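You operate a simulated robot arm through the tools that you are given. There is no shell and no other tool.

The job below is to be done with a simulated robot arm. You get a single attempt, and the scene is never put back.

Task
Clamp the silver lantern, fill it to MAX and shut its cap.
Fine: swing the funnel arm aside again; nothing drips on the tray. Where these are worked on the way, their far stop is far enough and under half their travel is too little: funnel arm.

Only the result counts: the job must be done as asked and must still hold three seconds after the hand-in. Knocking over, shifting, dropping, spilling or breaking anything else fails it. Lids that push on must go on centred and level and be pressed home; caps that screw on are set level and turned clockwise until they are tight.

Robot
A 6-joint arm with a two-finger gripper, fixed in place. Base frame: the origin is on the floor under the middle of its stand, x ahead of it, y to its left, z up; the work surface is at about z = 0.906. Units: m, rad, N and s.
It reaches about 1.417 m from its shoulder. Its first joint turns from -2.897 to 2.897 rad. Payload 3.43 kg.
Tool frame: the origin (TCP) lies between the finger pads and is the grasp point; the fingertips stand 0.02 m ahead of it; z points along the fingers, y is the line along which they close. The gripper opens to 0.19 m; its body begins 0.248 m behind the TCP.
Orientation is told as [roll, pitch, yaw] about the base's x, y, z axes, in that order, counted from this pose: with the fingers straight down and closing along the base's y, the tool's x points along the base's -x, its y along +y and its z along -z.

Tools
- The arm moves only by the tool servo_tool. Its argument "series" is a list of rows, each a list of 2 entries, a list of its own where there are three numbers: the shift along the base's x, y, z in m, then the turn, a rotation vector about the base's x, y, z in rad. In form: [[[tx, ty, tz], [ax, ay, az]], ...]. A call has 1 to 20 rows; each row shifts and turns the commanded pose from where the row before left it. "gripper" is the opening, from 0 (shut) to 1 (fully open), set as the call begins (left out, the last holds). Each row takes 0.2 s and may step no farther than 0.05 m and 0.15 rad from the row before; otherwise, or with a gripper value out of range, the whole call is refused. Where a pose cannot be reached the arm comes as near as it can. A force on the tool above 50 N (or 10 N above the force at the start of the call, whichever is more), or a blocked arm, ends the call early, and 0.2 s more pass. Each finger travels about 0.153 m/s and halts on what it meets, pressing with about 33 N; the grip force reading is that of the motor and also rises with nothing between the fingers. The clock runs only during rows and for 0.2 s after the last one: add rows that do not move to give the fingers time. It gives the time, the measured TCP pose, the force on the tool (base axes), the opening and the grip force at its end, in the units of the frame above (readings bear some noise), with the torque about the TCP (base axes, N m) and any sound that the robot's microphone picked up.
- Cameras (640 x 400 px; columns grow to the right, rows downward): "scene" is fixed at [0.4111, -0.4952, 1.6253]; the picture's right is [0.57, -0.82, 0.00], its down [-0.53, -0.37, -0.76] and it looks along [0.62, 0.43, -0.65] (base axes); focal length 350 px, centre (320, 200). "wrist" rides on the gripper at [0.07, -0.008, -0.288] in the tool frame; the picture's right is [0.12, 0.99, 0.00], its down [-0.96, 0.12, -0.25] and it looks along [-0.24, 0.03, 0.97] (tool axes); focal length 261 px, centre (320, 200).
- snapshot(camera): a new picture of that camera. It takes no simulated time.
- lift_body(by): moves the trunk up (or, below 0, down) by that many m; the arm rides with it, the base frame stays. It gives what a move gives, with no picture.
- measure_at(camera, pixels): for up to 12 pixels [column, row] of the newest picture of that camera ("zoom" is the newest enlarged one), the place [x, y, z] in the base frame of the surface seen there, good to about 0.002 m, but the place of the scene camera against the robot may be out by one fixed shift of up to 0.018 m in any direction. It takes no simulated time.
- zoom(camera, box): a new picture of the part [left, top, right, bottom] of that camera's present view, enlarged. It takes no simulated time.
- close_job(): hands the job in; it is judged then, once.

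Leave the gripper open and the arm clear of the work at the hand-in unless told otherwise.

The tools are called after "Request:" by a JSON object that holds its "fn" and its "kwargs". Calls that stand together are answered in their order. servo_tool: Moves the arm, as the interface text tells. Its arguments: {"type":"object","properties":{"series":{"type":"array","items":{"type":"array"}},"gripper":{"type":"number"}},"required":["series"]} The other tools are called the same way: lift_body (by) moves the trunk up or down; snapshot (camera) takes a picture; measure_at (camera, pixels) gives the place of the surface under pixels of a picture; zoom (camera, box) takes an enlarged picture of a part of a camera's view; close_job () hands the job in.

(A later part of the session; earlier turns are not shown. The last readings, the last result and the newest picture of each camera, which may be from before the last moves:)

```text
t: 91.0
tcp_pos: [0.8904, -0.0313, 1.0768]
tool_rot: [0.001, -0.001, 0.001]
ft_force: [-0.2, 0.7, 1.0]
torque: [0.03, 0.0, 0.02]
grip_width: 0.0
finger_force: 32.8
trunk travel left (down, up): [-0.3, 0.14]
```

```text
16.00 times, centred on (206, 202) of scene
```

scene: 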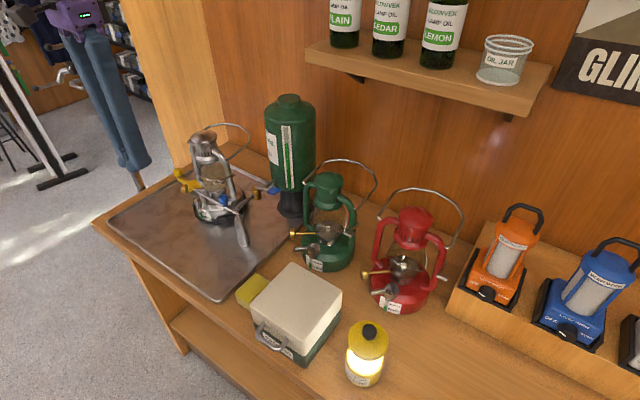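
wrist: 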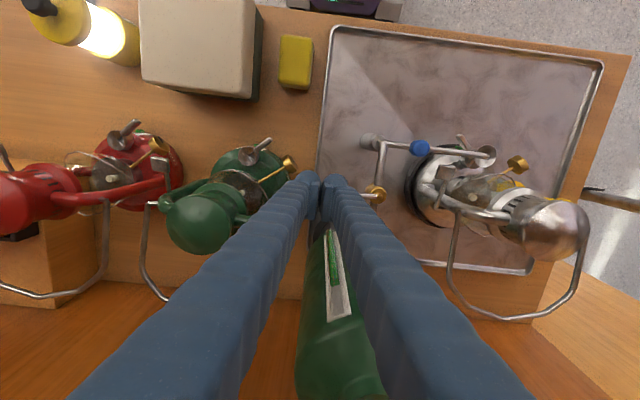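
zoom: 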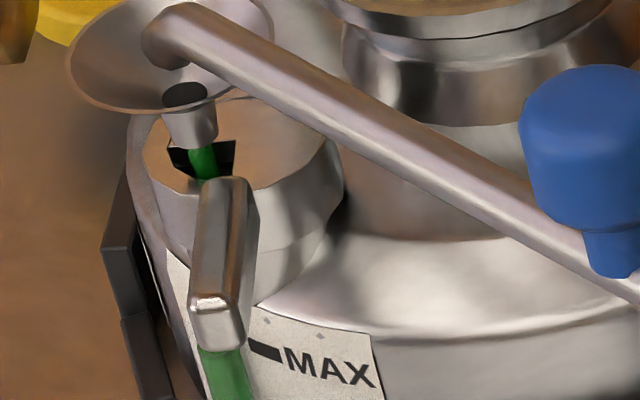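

Flowing into the port. I release now by lifting and wait to see the stream end.

Request:
{"fn": "servo_tool", "kwargs": {"series": [[[0, 0, 0.03], [0, 0, 0]], [[0, 0, 0.04], [0, 0, 0]], [[0, 0, 0.04], [0, 0, 0]], [[0, 0, 0], [0, 0, 0]]]}}

Request:
{"fn": "zoom", "kwargs": {"camera": "scene", "box": [194, 198, 218, 213]}}

Request:
{"fn": "zoom", "kwargs": {"camera": "scene", "box": [208, 140, 336, 220]}}

```text
t: 92.0
tcp_pos: [0.8908, -0.0316, 1.1842]
tool_rot: [0.0, 0.002, -0.002]
ft_force: [0.2, 0.3, -0.9]
torque: [-0.02, 0.0, 0.02]
grip_width: 0.0002
finger_force: 33.2
trunk travel left (down, up): [-0.3, 0.14]
```

```text
16.00 times, centred on (206, 206) of scene
```

zoom: 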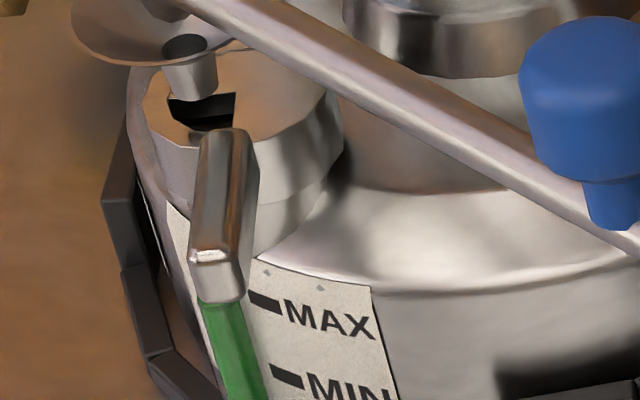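

```text
5.00 times, centred on (272, 180) of scene
```

zoom: 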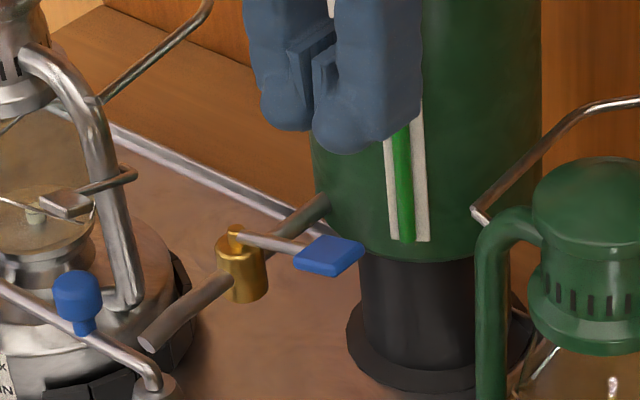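

The stream has stopped and the paddle is back up. I go to the front again to read the gauge and check the funnel for drips before swinging.

Request:
{"fn": "servo_tool", "kwargs": {"series": [[[-0.0498, 0, 0], [0, 0, 0]], [[-0.0498, 0, 0], [0, 0, 0]], [[-0.0498, 0, 0], [0, 0, 0]], [[-0.0498, 0, 0.003], [0, 0, 0]], [[0, 0.0463, 0.01], [0, 0, 0]], [[0, 0.0463, 0], [0, 0, 0]], [[0, 0.0463, 0], [0, 0, 0]], [[0, 0.0463, 0], [0, 0, 0]], [[0, 0.0463, 0], [0, 0, 0]], [[0, 0, 0], [0, 0, 0]], [[0, 0, 0], [0, 0, 0]]], "gripper": 0.6}}

Request:
{"fn": "snapshot", "kwargs": {"camera": "wrist"}}

Request:
{"fn": "zoom", "kwargs": {"camera": "wrist", "box": [308, 214, 332, 229]}}

```text
t: 94.4
tcp_pos: [0.6902, 0.2008, 1.1998]
tool_rot: [0.0, 0.002, -0.002]
ft_force: [-0.8, 0.3, -0.7]
torque: [0.11, 0.0, -0.02]
grip_width: 0.1142
finger_force: 0.1
trunk travel left (down, up): [-0.3, 0.14]
```

```text
taken
```

wrist: 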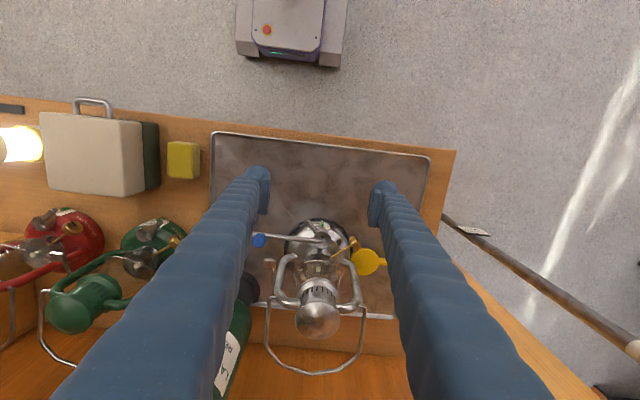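

```text
16.00 times, centred on (320, 222) of wrist
```

zoom: 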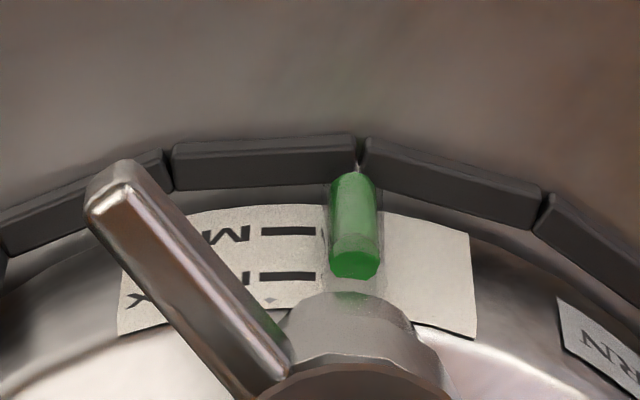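

Request:
{"fn": "measure_at", "kwargs": {"camera": "zoom", "pixels": [[354, 262], [348, 260], [360, 260], [354, 256], [350, 266], [360, 266], [262, 276], [272, 276], [282, 276], [292, 276], [302, 276], [312, 275]]}}

Request:
{"fn": "measure_at", "kwargs": {"camera": "zoom", "pixels": [[352, 258], [357, 258], [345, 264], [364, 264], [354, 268], [357, 263], [265, 276], [275, 276], [285, 276], [295, 276], [305, 275], [310, 275]]}}

```text
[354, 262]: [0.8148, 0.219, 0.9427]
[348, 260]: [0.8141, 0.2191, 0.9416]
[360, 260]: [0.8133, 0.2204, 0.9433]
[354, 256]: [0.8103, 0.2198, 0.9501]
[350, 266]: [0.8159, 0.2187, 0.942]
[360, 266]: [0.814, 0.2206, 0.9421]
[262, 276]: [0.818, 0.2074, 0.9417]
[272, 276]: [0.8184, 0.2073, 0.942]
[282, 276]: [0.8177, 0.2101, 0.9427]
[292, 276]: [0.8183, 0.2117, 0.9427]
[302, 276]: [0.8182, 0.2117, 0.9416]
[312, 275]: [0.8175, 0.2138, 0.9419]
```

```text
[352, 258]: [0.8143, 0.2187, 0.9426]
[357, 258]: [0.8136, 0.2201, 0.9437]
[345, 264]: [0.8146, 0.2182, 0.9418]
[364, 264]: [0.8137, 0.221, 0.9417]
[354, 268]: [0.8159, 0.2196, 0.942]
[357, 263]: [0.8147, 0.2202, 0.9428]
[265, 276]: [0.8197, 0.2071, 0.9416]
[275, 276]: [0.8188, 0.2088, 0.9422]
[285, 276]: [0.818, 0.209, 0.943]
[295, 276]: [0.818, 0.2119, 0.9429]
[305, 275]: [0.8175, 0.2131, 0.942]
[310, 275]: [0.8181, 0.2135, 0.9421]
```

Level ≈0.9424 and MAX bar ≈0.9422: filled to MAX. Now I check the funnel and stem for leftover oil before swinging it aside.

Request:
{"fn": "snapshot", "kwargs": {"camera": "scene"}}

Request:
{"fn": "zoom", "kwargs": {"camera": "scene", "box": [190, 188, 214, 203]}}

Request:
{"fn": "zoom", "kwargs": {"camera": "wrist", "box": [308, 226, 340, 246]}}

Request:
{"fn": "zoom", "kwargs": {"camera": "scene", "box": [208, 185, 272, 225]}}

```text
taken
```

scene: 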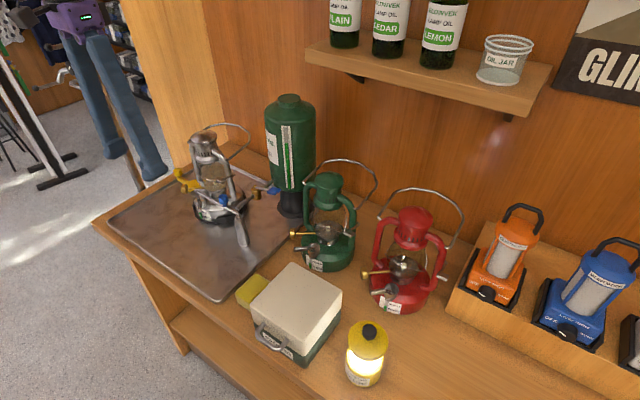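

```text
16.00 times, centred on (202, 196) of scene
```

zoom: 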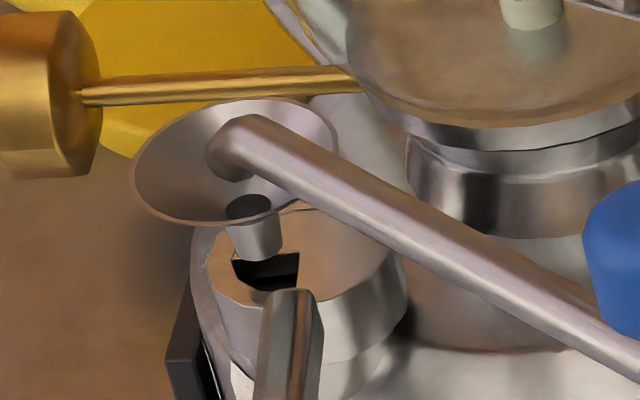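

```text
16.00 times, centred on (324, 236) of wrist
```

zoom: 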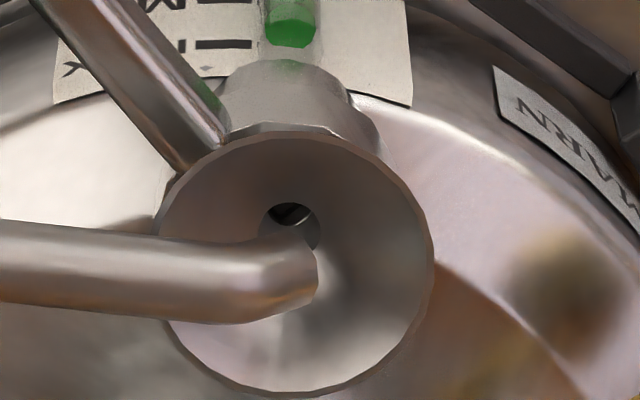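

```text
10.00 times, centred on (240, 205) of scene
```

zoom: 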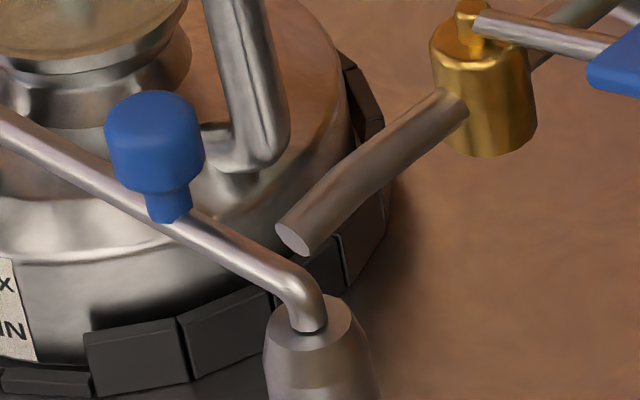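

No leftover oil on the stem or funnel. Next, swing the funnel back: I'll cage the blue knob with fingers closing along x (yaw −90°). I measure knob and tab precisely first.

Request:
{"fn": "zoom", "kwargs": {"camera": "wrist", "box": [244, 225, 292, 265]}}

Request:
{"fn": "measure_at", "kwargs": {"camera": "zoom", "pixels": [[210, 150], [250, 150], [170, 150], [210, 120], [210, 185], [230, 140], [400, 330], [380, 350], [420, 370], [440, 330], [300, 150], [350, 155]]}}

```text
10.00 times, centred on (268, 245) of wrist
```

zoom: 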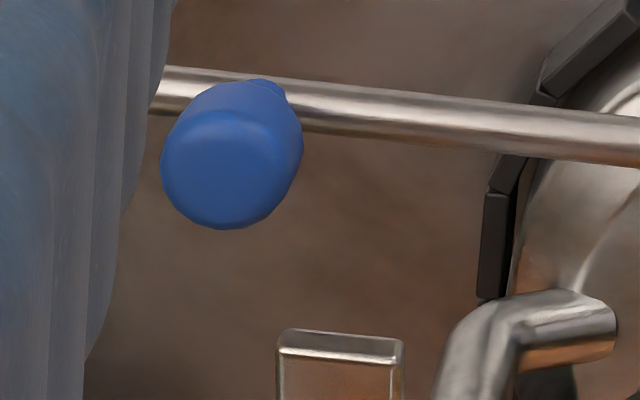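

```text
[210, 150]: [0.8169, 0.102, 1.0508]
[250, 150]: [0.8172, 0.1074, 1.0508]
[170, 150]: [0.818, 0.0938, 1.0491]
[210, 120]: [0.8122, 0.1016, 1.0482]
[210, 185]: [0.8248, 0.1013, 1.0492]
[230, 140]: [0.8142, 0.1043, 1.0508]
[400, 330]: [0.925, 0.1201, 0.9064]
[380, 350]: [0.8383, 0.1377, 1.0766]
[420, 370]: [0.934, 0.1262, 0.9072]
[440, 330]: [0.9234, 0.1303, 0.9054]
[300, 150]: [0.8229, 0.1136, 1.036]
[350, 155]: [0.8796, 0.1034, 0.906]
```

Knob centre (0.8208, 0.1035), tab at y≥0.12. I move to (0.821, 0.0925) above the knob with yaw −90° and a 34 mm gap.

Request:
{"fn": "servo_tool", "kwargs": {"series": [[[0, -0.03, 0], [0, 0, -0.1428]], [[0, -0.03, 0], [0, 0, -0.1428]], [[0, -0.03, 0], [0, 0, -0.1428]], [[0.02, -0.018, 0], [0, 0, -0.1428]], [[0.03, 0, 0], [0, 0, -0.1428]], [[0.03, 0, 0], [0, 0, -0.1428]], [[0.03, 0, 0], [0, 0, -0.1428]], [[0.021, 0, 0], [0, 0, -0.1428]], [[0, 0, 0], [0, 0, -0.1428]], [[0, 0, 0], [0, 0, -0.1428]], [[0, 0, 0], [0, 0, -0.1428]], [[0, 0, -0.04], [0, 0, 0]], [[0, 0, -0.04], [0, 0, 0]], [[0, 0, 0], [0, 0, 0]]], "gripper": 0.18}}

Request:
{"fn": "snapshot", "kwargs": {"camera": "wrist"}}

Request:
{"fn": "zoom", "kwargs": {"camera": "wrist", "box": [256, 140, 400, 230]}}

Request:
{"fn": "zoom", "kwargs": {"camera": "scene", "box": [176, 150, 288, 220]}}

```text
t: 97.4
tcp_pos: [0.8239, 0.0949, 1.1188]
tool_rot: [-0.002, -0.002, -1.572]
ft_force: [-0.5, 0.4, -0.3]
torque: [0.02, 0.01, 0.01]
grip_width: 0.0342
finger_force: 0.0
trunk travel left (down, up): [-0.3, 0.14]
```

```text
taken
```

wrist: 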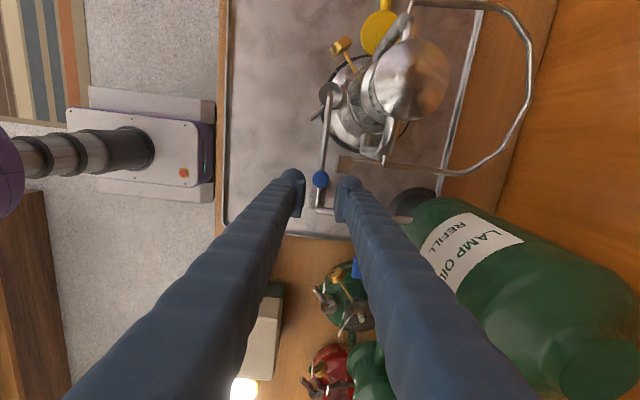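

```text
4.44 times, centred on (328, 185) of wrist
```

zoom: 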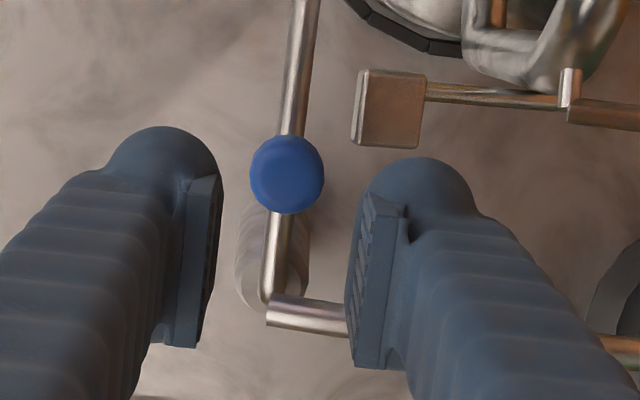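

```text
5.71 times, centred on (232, 185) of scene
```

zoom: 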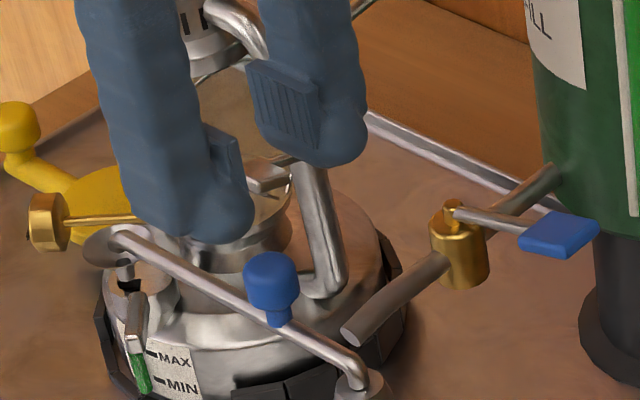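

Knob is between the fingers with the tab clear of the +x finger. I descend to z≈1.048.

Request:
{"fn": "servo_tool", "kwargs": {"series": [[[-0.001, 0, -0.03], [0, 0, 0]], [[0, 0, -0.025], [0, 0, 0]], [[0, 0, -0.016], [0, 0, 0]], [[0, 0, 0], [0, 0, 0]]]}}

Request:
{"fn": "snapshot", "kwargs": {"camera": "wrist"}}

Request:
{"fn": "zoom", "kwargs": {"camera": "wrist", "box": [256, 140, 400, 230]}}

Request:
{"fn": "zoom", "kwargs": {"camera": "scene", "box": [176, 150, 288, 220]}}

```text
t: 98.4
tcp_pos: [0.8212, 0.0946, 1.0485]
tool_rot: [-0.001, -0.002, -1.571]
ft_force: [0.3, -0.1, -0.4]
torque: [0.03, 0.0, 0.0]
grip_width: 0.0342
finger_force: 0.1
trunk travel left (down, up): [-0.3, 0.14]
```

```text
taken
```

wrist: 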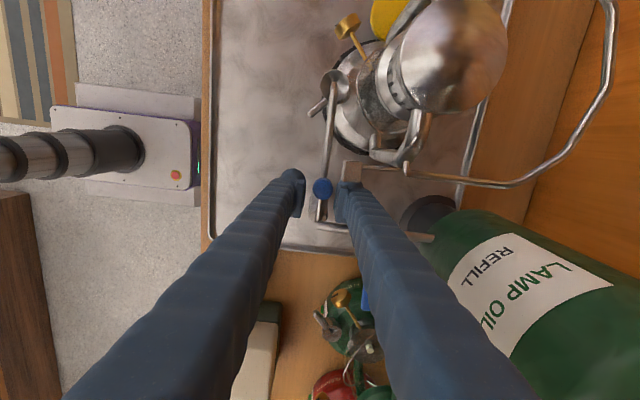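

```text
4.44 times, centred on (328, 185) of wrist
```

zoom: 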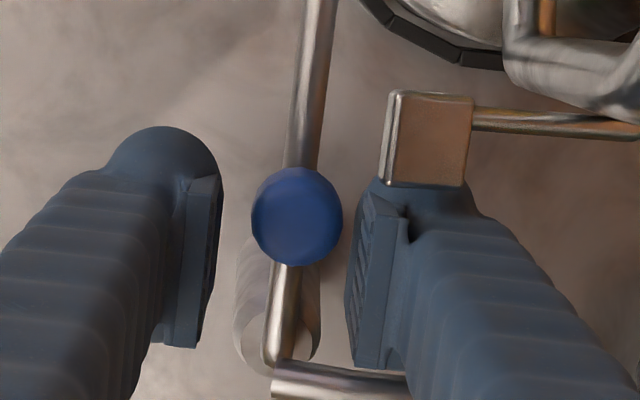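

```text
5.71 times, centred on (232, 185) of scene
```

zoom: 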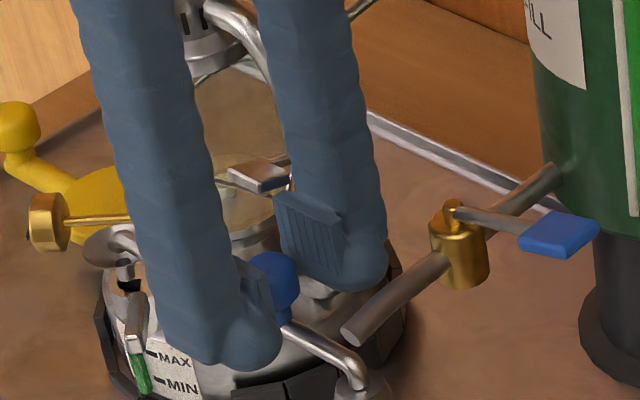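

Knob caged. I start swinging it back counter-clockwise: first straight along -x (clear of the tab), then turning with the arc.

Request:
{"fn": "servo_tool", "kwargs": {"series": [[[-0.0046, -0.0001, 0], [0, 0, 0]], [[-0.0046, -0.0006, 0], [0, 0, 0]], [[-0.0045, -0.0011, 0], [0, 0, 0]], [[-0.0034, -0.0015, 0], [0, 0, 0.11]], [[-0.0032, -0.0017, 0], [0, 0, 0.11]], [[0, 0, 0], [0, 0, 0]]]}}

Request:
{"fn": "snapshot", "kwargs": {"camera": "wrist"}}

Request:
{"fn": "zoom", "kwargs": {"camera": "wrist", "box": [256, 140, 400, 230]}}

Request:
{"fn": "zoom", "kwargs": {"camera": "scene", "box": [144, 165, 288, 255]}}

```text
t: 99.8
tcp_pos: [0.7993, 0.0876, 1.0481]
tool_rot: [-0.002, -0.003, -1.352]
ft_force: [0.3, -0.1, 0.0]
torque: [0.03, -0.02, -0.01]
grip_width: 0.0344
finger_force: 0.0
trunk travel left (down, up): [-0.3, 0.14]
```

```text
taken
```

wrist: 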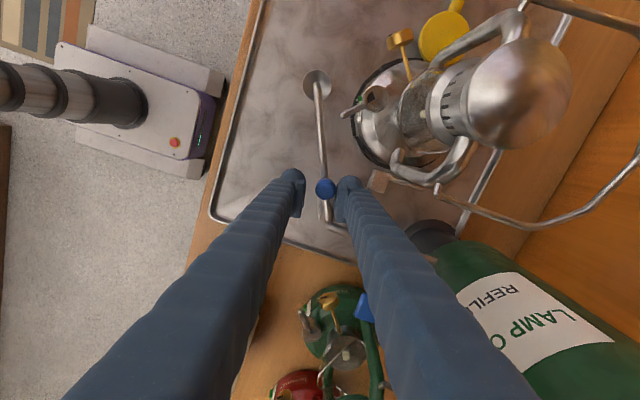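

```text
4.44 times, centred on (328, 185) of wrist
```

zoom: 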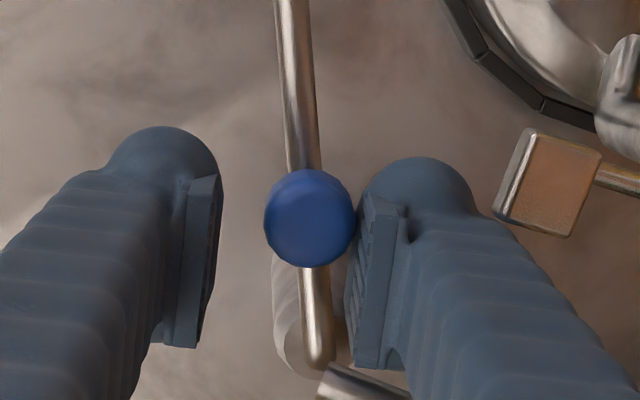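

```text
4.44 times, centred on (216, 210) of scene
```

zoom: 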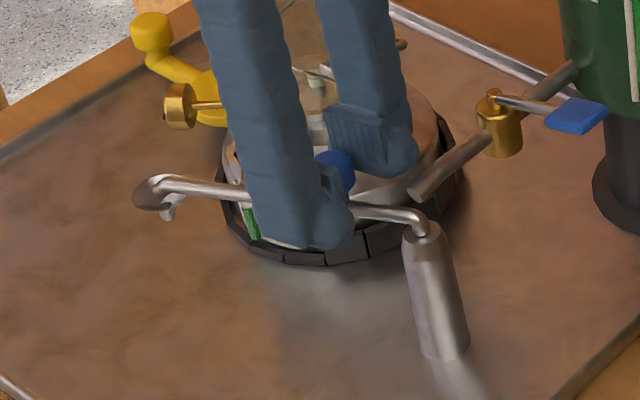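

It swings along. I zoom on the funnel stem to check for any drop.

Request:
{"fn": "zoom", "kwargs": {"camera": "scene", "box": [166, 198, 198, 218]}}

Request:
{"fn": "zoom", "kwargs": {"camera": "wrist", "box": [296, 60, 392, 120]}}

```text
16.00 times, centred on (182, 208) of scene
```

zoom: 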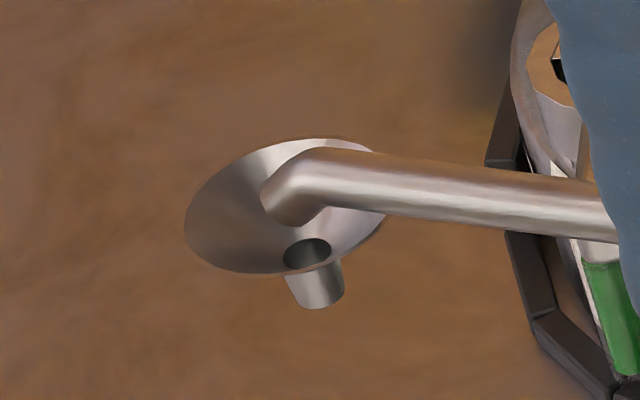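

```text
6.67 times, centred on (344, 90) of wrist
```

zoom: 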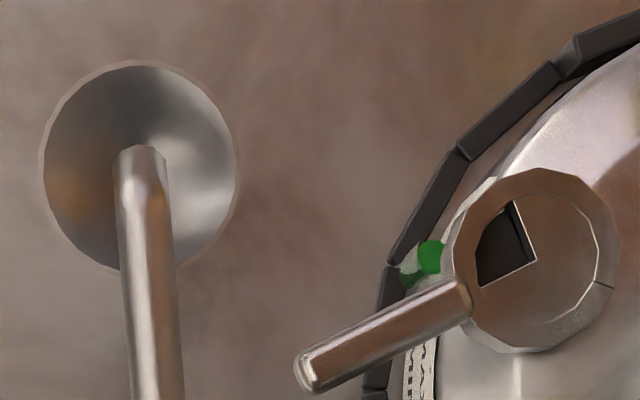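

No drop and the tray is clean. I continue the swing along the arc.

Request:
{"fn": "servo_tool", "kwargs": {"series": [[[-0.003, -0.0021, 0], [0, 0, 0.11]], [[-0.0029, -0.0023, 0], [0, 0, 0.11]], [[-0.0026, -0.0026, 0], [0, 0, 0.11]], [[-0.0023, -0.0028, 0], [0, 0, 0.11]], [[-0.0021, -0.003, 0], [0, 0, 0.11]], [[-0.0017, -0.0033, 0], [0, 0, 0.11]], [[-0.0014, -0.0034, 0], [0, 0, 0.11]], [[0, 0, 0], [0, 0, 0]]]}}

Request:
{"fn": "snapshot", "kwargs": {"camera": "wrist"}}

Request:
{"fn": "zoom", "kwargs": {"camera": "wrist", "box": [256, 140, 400, 230]}}

Request:
{"fn": "zoom", "kwargs": {"camera": "scene", "box": [144, 165, 288, 255]}}

```text
t: 101.6
tcp_pos: [0.7846, 0.0687, 1.0481]
tool_rot: [-0.002, -0.001, -0.581]
ft_force: [-0.1, 0.4, 1.2]
torque: [-0.03, -0.02, 0.01]
grip_width: 0.0342
finger_force: 0.0
trunk travel left (down, up): [-0.3, 0.14]
```

```text
taken
```

wrist: 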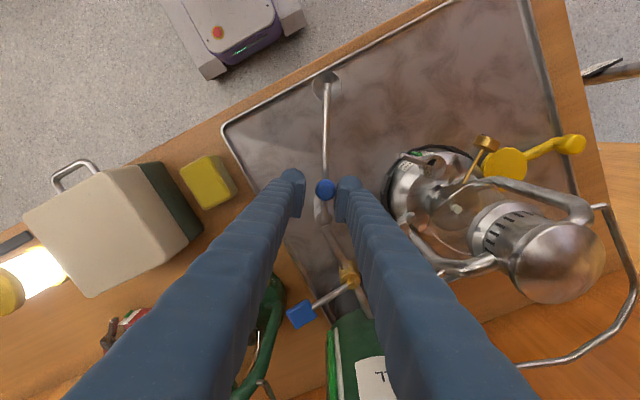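

```text
4.44 times, centred on (328, 185) of wrist
```

zoom: 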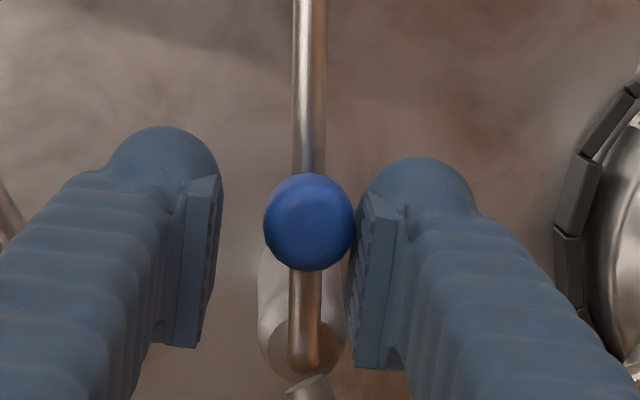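

```text
4.44 times, centred on (216, 210) of scene
```

zoom: 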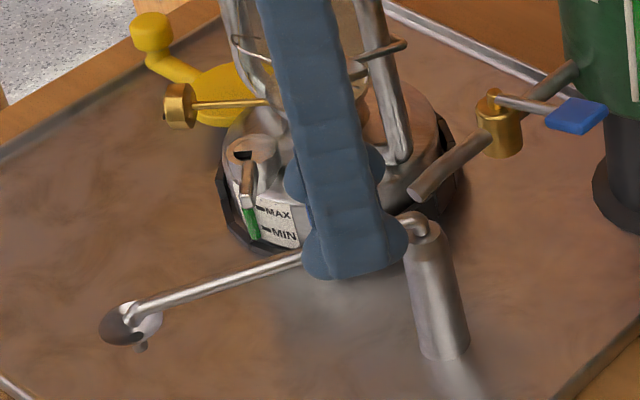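

Continue the last part toward the original rest position.

Request:
{"fn": "servo_tool", "kwargs": {"series": [[[-0.001, -0.0035, 0], [0, 0, 0.11]], [[-0.0007, -0.0036, 0], [0, 0, 0.11]], [[-0.0003, -0.0037, 0], [0, 0, 0.11]], [[0, 0, 0], [0, 0, 0]]]}}

Request:
{"fn": "snapshot", "kwargs": {"camera": "wrist"}}

Request:
{"fn": "zoom", "kwargs": {"camera": "scene", "box": [144, 165, 288, 255]}}

```text
t: 102.6
tcp_pos: [0.7834, 0.058, 1.0486]
tool_rot: [0.0, 0.0, -0.252]
ft_force: [0.8, 0.2, 0.5]
torque: [-0.03, 0.04, 0.0]
grip_width: 0.0344
finger_force: 0.1
trunk travel left (down, up): [-0.3, 0.14]
```

```text
taken
```

wrist: 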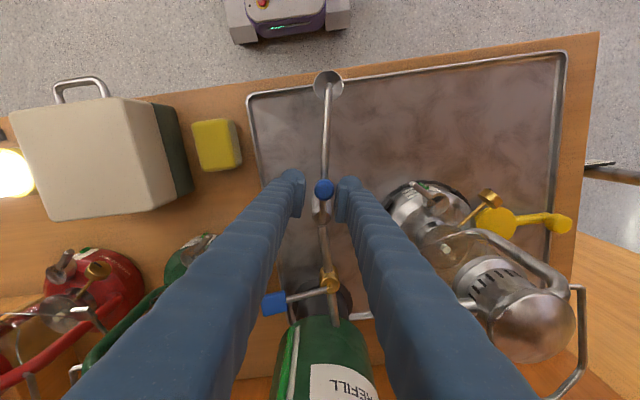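

```text
4.44 times, centred on (216, 210) of scene
```

zoom: 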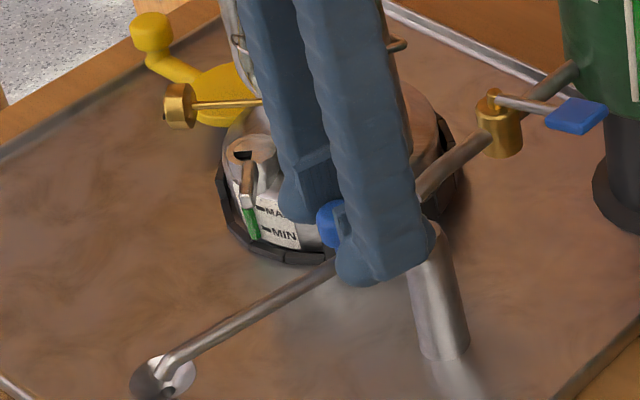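

I measure the funnel's position now versus its start (0.662, 0.084).

Request:
{"fn": "measure_at", "kwargs": {"camera": "wrist", "pixels": [[328, 84], [325, 120], [324, 185], [318, 84], [338, 84]]}}

Request:
{"fn": "zoom", "kwargs": {"camera": "wrist", "box": [256, 140, 400, 230]}}

```text
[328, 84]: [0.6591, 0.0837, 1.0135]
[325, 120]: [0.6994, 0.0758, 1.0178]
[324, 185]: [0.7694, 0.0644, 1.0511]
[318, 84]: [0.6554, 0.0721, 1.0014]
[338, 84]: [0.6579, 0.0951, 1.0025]
```

```text
4.44 times, centred on (328, 185) of wrist
```

zoom: 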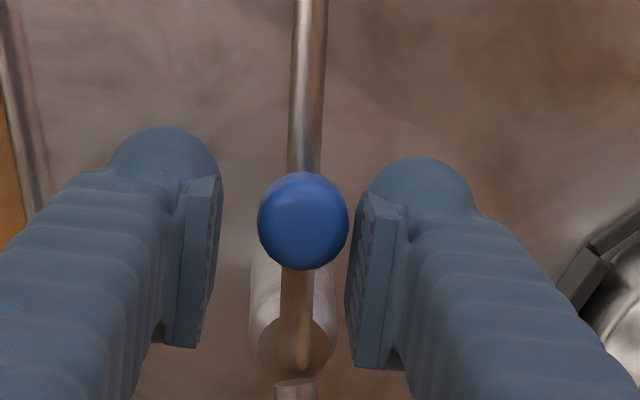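

The funnel is back at (0.659, 0.084), its original place. I lift straight up, straighten the yaw, and go to the cap lever's front at a safe height.

Request:
{"fn": "servo_tool", "kwargs": {"series": [[[0, 0, 0.04], [0, 0, 0]], [[0, 0, 0.05], [0, 0, 0]], [[0, 0, 0.05], [0, 0, 0.125]], [[-0.02, 0.03, 0.01], [0, 0, 0.127]], [[-0.02, 0.04, 0], [0, 0, 0]], [[0, 0.04, 0], [0, 0, 0]], [[0, 0.03, 0], [0, 0, 0]], [[0, 0, 0], [0, 0, 0]]], "gripper": 0.32}}

Request:
{"fn": "snapshot", "kwargs": {"camera": "wrist"}}

Request:
{"fn": "zoom", "kwargs": {"camera": "wrist", "box": [296, 195, 360, 235]}}

Request:
{"fn": "snapshot", "kwargs": {"camera": "scene"}}

Request:
{"fn": "zoom", "kwargs": {"camera": "scene", "box": [144, 155, 304, 255]}}

```text
t: 104.4
tcp_pos: [0.7446, 0.1964, 1.1991]
tool_rot: [-0.001, -0.001, 0.0]
ft_force: [0.7, 0.7, 0.0]
torque: [-0.01, 0.01, 0.01]
grip_width: 0.0607
finger_force: 0.0
trunk travel left (down, up): [-0.3, 0.14]
```

```text
taken
```

wrist: 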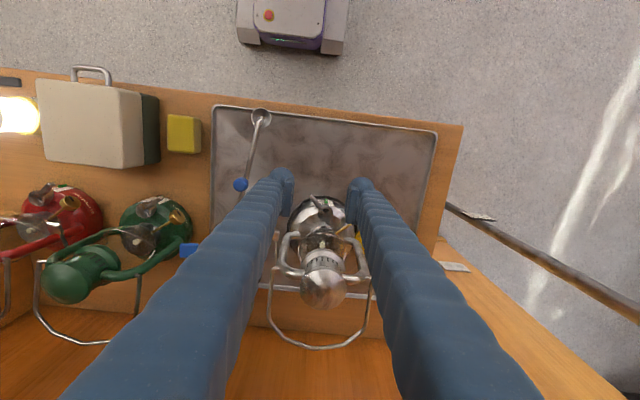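

```text
10.00 times, centred on (328, 215) of wrist
```

zoom: 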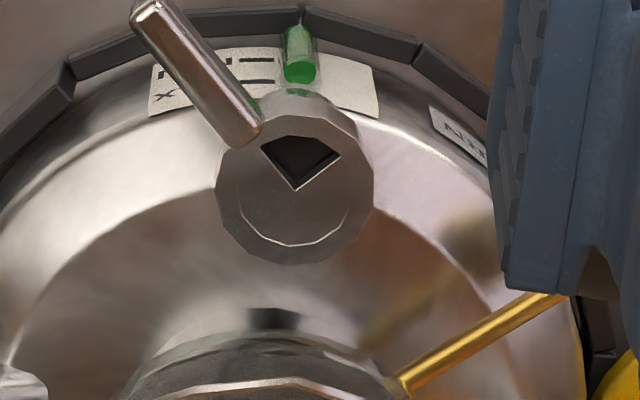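

```text
taken
```

scene: 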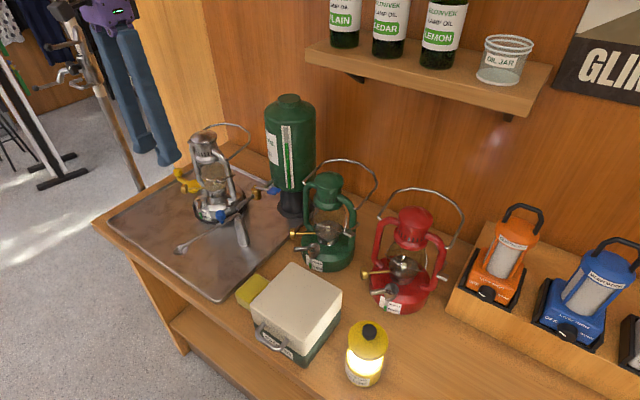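

```text
4.00 times, centred on (224, 205) of scene
```

zoom: 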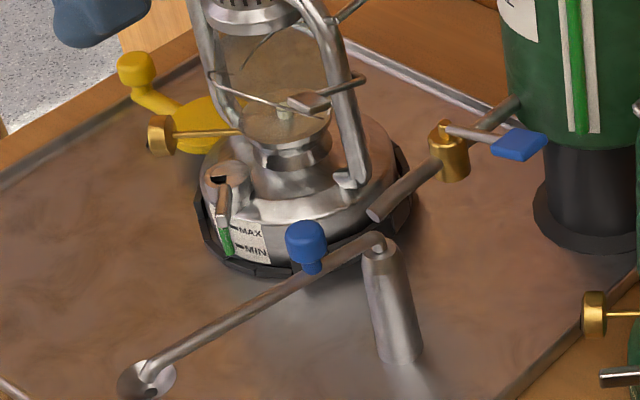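

All clean. Now I shut the cap: come down with the lever (pointing to (-x,-y)) between the fingers, TCP (0.788, 0.2005).

Request:
{"fn": "servo_tool", "kwargs": {"series": [[[0.0435, 0.004, 0], [0, 0, 0]], [[0, 0, -0.05], [0, 0, 0]], [[0, 0, -0.05], [0, 0, 0]], [[0, 0, -0.05], [0, 0, 0]], [[0, 0, -0.04], [0, 0, 0]], [[0, 0, -0.024], [0, 0, 0]], [[0, 0, 0], [0, 0, 0]]]}}

Request:
{"fn": "snapshot", "kwargs": {"camera": "wrist"}}

Request:
{"fn": "zoom", "kwargs": {"camera": "wrist", "box": [256, 160, 384, 240]}}

```text
t: 106.0
tcp_pos: [0.7869, 0.2036, 0.9853]
tool_rot: [-0.001, 0.001, -0.001]
ft_force: [-0.4, 0.4, -0.4]
torque: [-0.02, 0.02, -0.02]
grip_width: 0.061
finger_force: 0.1
trunk travel left (down, up): [-0.3, 0.14]
```

```text
taken
```

wrist: 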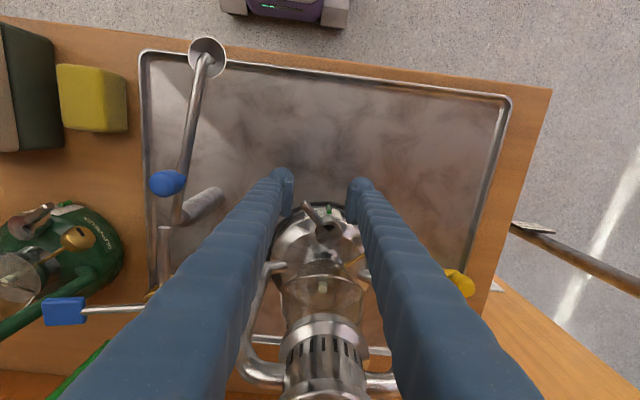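

```text
5.00 times, centred on (320, 200) of wrist
```

zoom: 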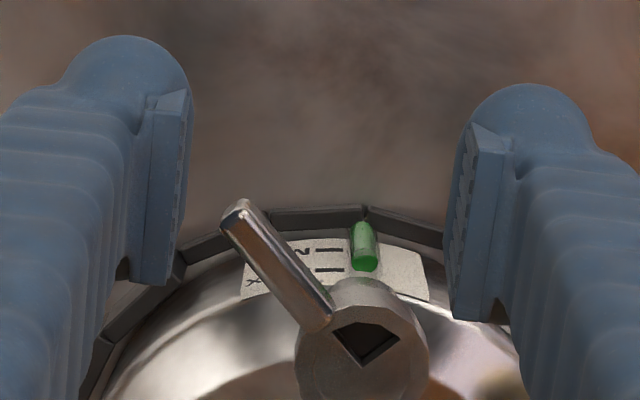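

Lever between the fingers. I push toward +y with the -y finger in 4 mm steps.

Request:
{"fn": "servo_tool", "kwargs": {"series": [[[0, 0.004, 0], [0, 0, 0]], [[0, 0.004, 0], [0, 0, 0]], [[0, 0.004, 0], [0, 0, 0]], [[0, 0.004, 0], [0, 0, 0]], [[0, 0.004, 0], [0, 0, 0]], [[0, 0.004, 0], [0, 0, 0]], [[0, 0.004, 0], [0, 0, 0]], [[0, 0.004, 0], [0, 0, 0]], [[0, 0.004, 0], [0, 0, 0]], [[0, 0, 0], [0, 0, 0]]]}}

Request:
{"fn": "snapshot", "kwargs": {"camera": "wrist"}}

Request:
{"fn": "zoom", "kwargs": {"camera": "wrist", "box": [256, 160, 384, 240]}}

```text
t: 108.2
tcp_pos: [0.7871, 0.2366, 0.9842]
tool_rot: [-0.001, -0.001, 0.0]
ft_force: [-0.3, -0.2, -0.9]
torque: [0.0, -0.02, -0.02]
grip_width: 0.061
finger_force: 0.0
trunk travel left (down, up): [-0.3, 0.14]
```

```text
taken
```

wrist: 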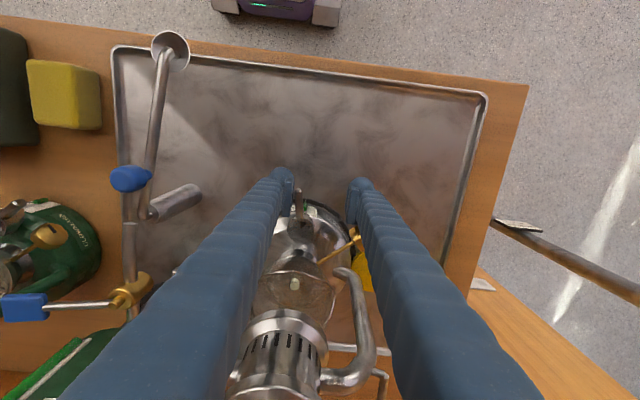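

```text
5.00 times, centred on (320, 200) of wrist
```

zoom: 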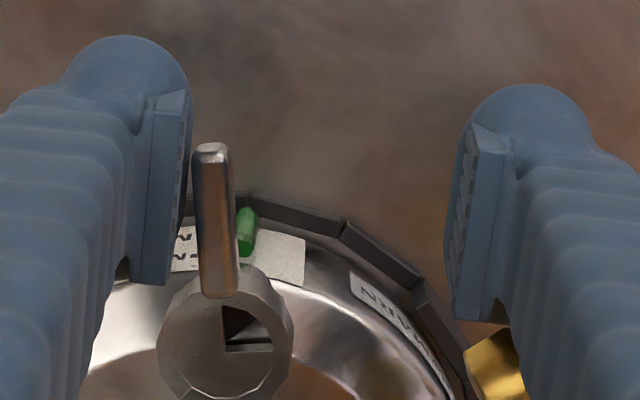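

The lever is at ~178°. I continue in +y.

Request:
{"fn": "servo_tool", "kwargs": {"series": [[[0, 0.004, 0], [0, 0, 0]], [[0, 0.004, 0], [0, 0, 0]], [[0, 0.004, 0], [0, 0, 0]], [[0, 0.004, 0], [0, 0, 0]], [[0, 0.003, 0], [0, 0, 0]], [[0, 0.002, 0], [0, 0, 0]], [[0, 0, 0], [0, 0, 0]]]}}

Request:
{"fn": "snapshot", "kwargs": {"camera": "wrist"}}

Request:
{"fn": "zoom", "kwargs": {"camera": "wrist", "box": [240, 160, 368, 240]}}

```text
t: 109.8
tcp_pos: [0.7861, 0.2588, 0.9844]
tool_rot: [0.0, 0.0, 0.0]
ft_force: [0.2, -0.1, 0.3]
torque: [-0.02, 0.01, -0.04]
grip_width: 0.061
finger_force: 0.3
trunk travel left (down, up): [-0.3, 0.14]
```

```text
taken
```

wrist: 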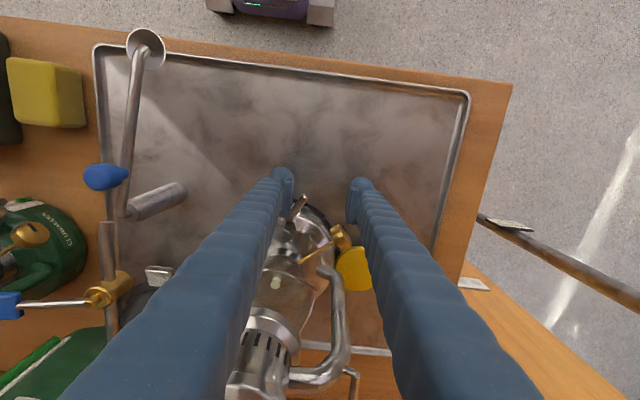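

```text
5.00 times, centred on (304, 200) of wrist
```

zoom: 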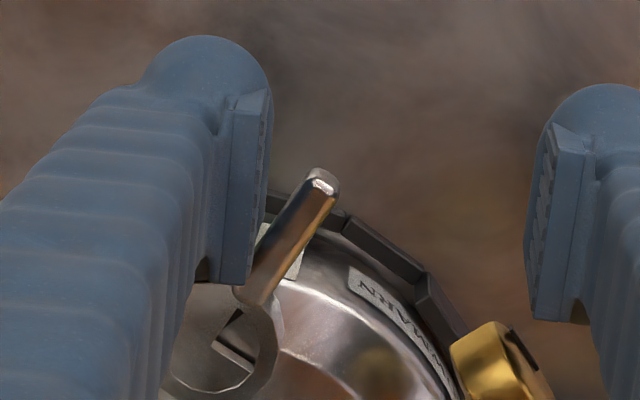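

Lever ~158°. I continue in 2 mm steps until I feel the shut stop.

Request:
{"fn": "servo_tool", "kwargs": {"series": [[[0, 0.002, 0], [0, 0, 0]], [[0, 0.002, 0], [0, 0, 0]], [[0, 0.002, 0], [0, 0, 0]], [[0, 0.002, 0], [0, 0, 0]], [[0, 0, 0], [0, 0, 0]]]}}

Request:
{"fn": "snapshot", "kwargs": {"camera": "wrist"}}

Request:
{"fn": "zoom", "kwargs": {"camera": "wrist", "box": [240, 160, 368, 240]}}

```text
t: 111.0
tcp_pos: [0.7855, 0.2673, 0.9852]
tool_rot: [0.002, 0.001, 0.0]
ft_force: [-0.9, -0.5, -0.1]
torque: [-0.02, 0.0, -0.02]
grip_width: 0.0606
finger_force: 0.2
trunk travel left (down, up): [-0.3, 0.14]
```

```text
taken
```

wrist: 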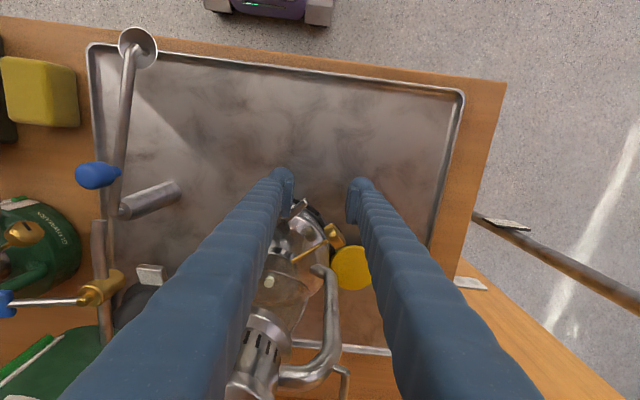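

```text
5.00 times, centred on (304, 200) of wrist
```

zoom: 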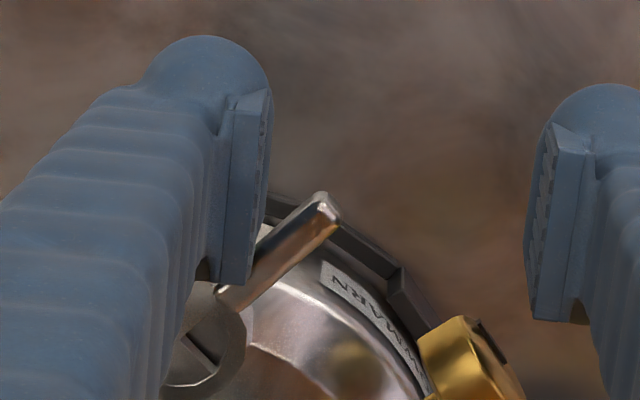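

Lever ~142°, nearly shut. A few more 2 mm steps.

Request:
{"fn": "servo_tool", "kwargs": {"series": [[[0, 0.002, 0], [0, 0, 0]], [[0, 0.002, 0], [0, 0, 0]], [[0, 0.002, 0], [0, 0, 0]], [[0, 0, 0], [0, 0, 0]]]}}

Request:
{"fn": "snapshot", "kwargs": {"camera": "wrist"}}

Request:
{"fn": "zoom", "kwargs": {"camera": "wrist", "box": [240, 160, 368, 240]}}

```text
t: 112.0
tcp_pos: [0.7851, 0.2729, 0.9849]
tool_rot: [0.0, 0.001, 0.001]
ft_force: [-2.6, -5.9, -0.6]
torque: [0.08, 0.04, -0.22]
grip_width: 0.0643
finger_force: 3.1
trunk travel left (down, up): [-0.3, 0.14]
```

```text
taken
```

wrist: 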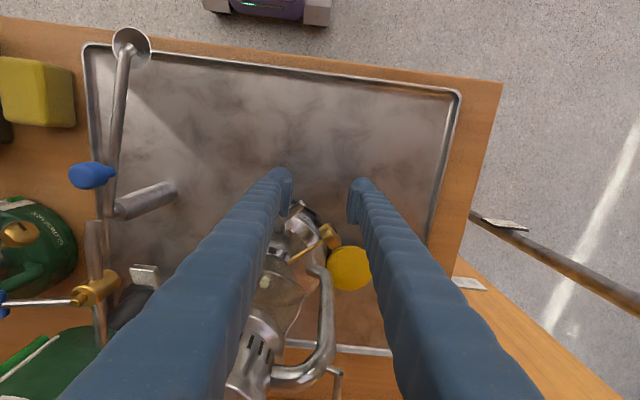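

```text
5.00 times, centred on (304, 200) of wrist
```

zoom: 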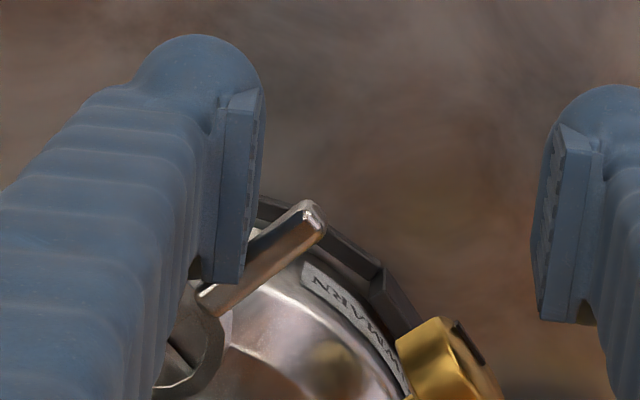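

Resistance (−6 N): the cap is at its shut stop. I ease off very slowly so it doesn't bounce, then lift clear.

Request:
{"fn": "servo_tool", "kwargs": {"series": [[[0, -0.001, 0], [0, 0, 0]], [[0, -0.001, 0], [0, 0, 0]], [[0, -0.001, 0], [0, 0, 0]], [[0, -0.001, 0], [0, 0, 0]], [[0, -0.002, 0], [0, 0, 0]], [[0, -0.003, 0], [0, 0, 0]], [[0, -0.004, 0], [0, 0, 0]], [[0, -0.004, 0], [0, 0, 0]], [[0, 0, 0.03], [0, 0, 0]], [[0, 0, 0.05], [0, 0, 0]], [[0, 0, 0.05], [0, 0, 0]], [[-0.03, -0.02, 0.03], [0, 0, 0]], [[-0.03, -0.02, 0.03], [0, 0, 0]], [[0, 0, 0], [0, 0, 0]]]}}

Request:
{"fn": "snapshot", "kwargs": {"camera": "wrist"}}

Request:
{"fn": "zoom", "kwargs": {"camera": "wrist", "box": [296, 195, 360, 235]}}

Request:
{"fn": "snapshot", "kwargs": {"camera": "scene"}}

Request:
{"fn": "zoom", "kwargs": {"camera": "scene", "box": [184, 184, 216, 204]}}

```text
t: 115.0
tcp_pos: [0.7252, 0.2187, 1.1744]
tool_rot: [-0.001, 0.003, 0.001]
ft_force: [0.0, 0.0, -0.4]
torque: [-0.03, -0.01, 0.01]
grip_width: 0.0607
finger_force: 0.0
trunk travel left (down, up): [-0.3, 0.14]
```

```text
taken
```

wrist: 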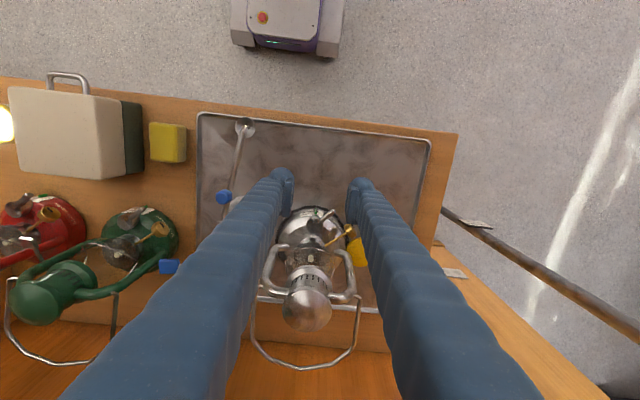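

```text
10.00 times, centred on (328, 215) of wrist
```

zoom: 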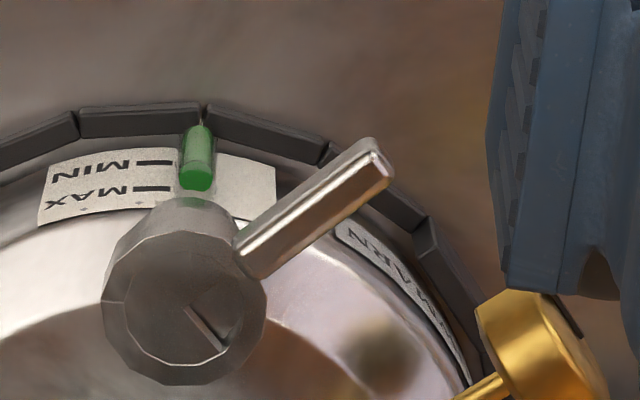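

```text
taken
```

scene: 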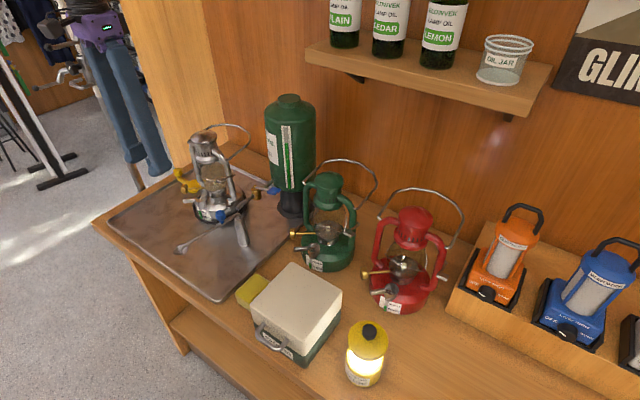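

```text
16.00 times, centred on (200, 194) of scene
```

zoom: 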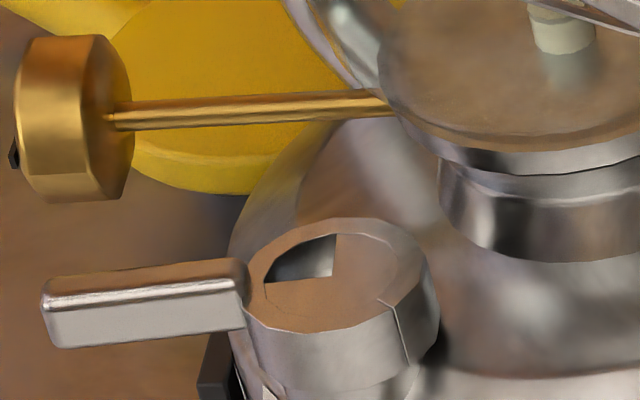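

The cap looks exactly as in its shut state at the start. With the lever out of the way I re-read the gauge from the scene and wrist cameras.

Request:
{"fn": "zoom", "kwargs": {"camera": "scene", "box": [194, 200, 218, 215]}}

Request:
{"fn": "measure_at", "kwargs": {"camera": "zoom", "pixels": [[228, 262], [224, 262], [232, 262], [228, 258], [228, 266], [222, 266], [255, 267], [260, 269], [265, 271], [270, 273], [275, 275], [262, 270]]}}

Request:
{"fn": "zoom", "kwargs": {"camera": "wrist", "box": [300, 205, 332, 225]}}

```text
16.00 times, centred on (206, 208) of scene
```

zoom: 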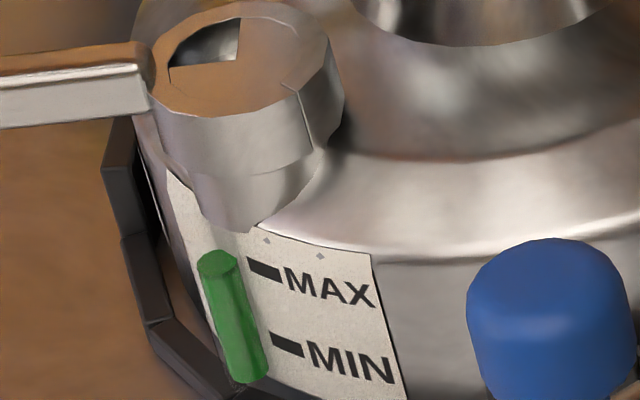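

```text
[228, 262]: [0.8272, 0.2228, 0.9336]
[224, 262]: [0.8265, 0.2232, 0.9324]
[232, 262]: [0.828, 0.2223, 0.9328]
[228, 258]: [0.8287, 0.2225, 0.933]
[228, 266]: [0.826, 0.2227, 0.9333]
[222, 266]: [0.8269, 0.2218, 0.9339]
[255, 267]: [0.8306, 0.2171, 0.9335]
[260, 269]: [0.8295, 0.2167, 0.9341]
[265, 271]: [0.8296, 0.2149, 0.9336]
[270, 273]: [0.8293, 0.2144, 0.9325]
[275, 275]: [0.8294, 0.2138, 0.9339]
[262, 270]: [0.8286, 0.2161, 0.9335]
```

```text
16.00 times, centred on (316, 215) of wrist
```

zoom: 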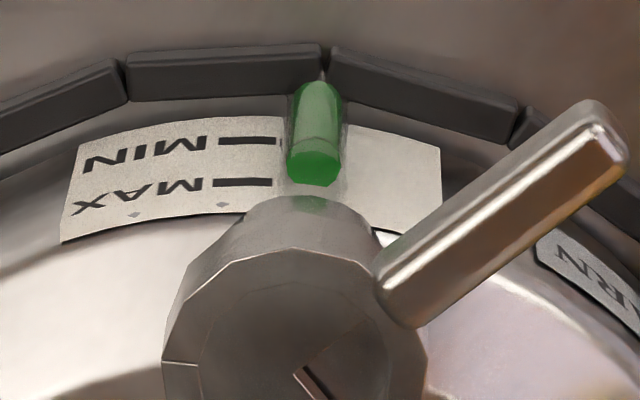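

Level ≈0.9332 vs MAX ≈0.9335: on the mark. I confirm the cap lever angle against its starting value and check the clamp, funnel and tray.

Request:
{"fn": "measure_at", "kwargs": {"camera": "zoom", "pixels": [[600, 130], [595, 115], [395, 290], [300, 300], [615, 160]]}}

Request:
{"fn": "zoom", "kwargs": {"camera": "scene", "box": [100, 150, 308, 305]}}

Request:
{"fn": "zoom", "kwargs": {"camera": "wrist", "box": [180, 90, 468, 270]}}

```text
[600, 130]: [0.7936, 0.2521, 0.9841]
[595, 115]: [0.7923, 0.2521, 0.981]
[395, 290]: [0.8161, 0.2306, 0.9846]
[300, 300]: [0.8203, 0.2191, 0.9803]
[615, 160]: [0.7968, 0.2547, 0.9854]
```

```text
2.58 times, centred on (204, 228) of scene
```

zoom: 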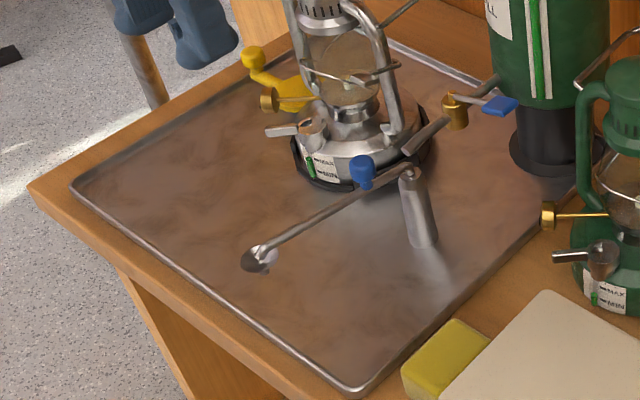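

```text
2.22 times, centred on (324, 180) of wrist
```

zoom: 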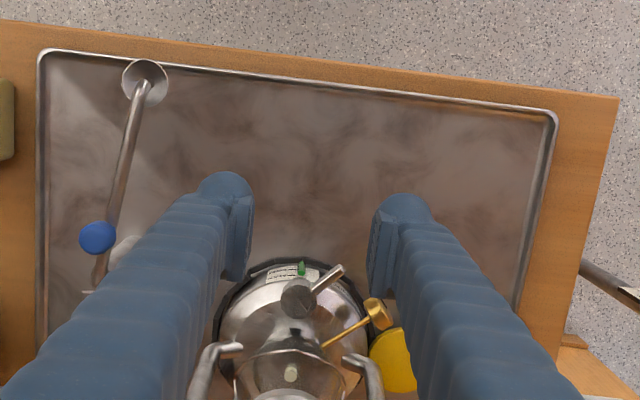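

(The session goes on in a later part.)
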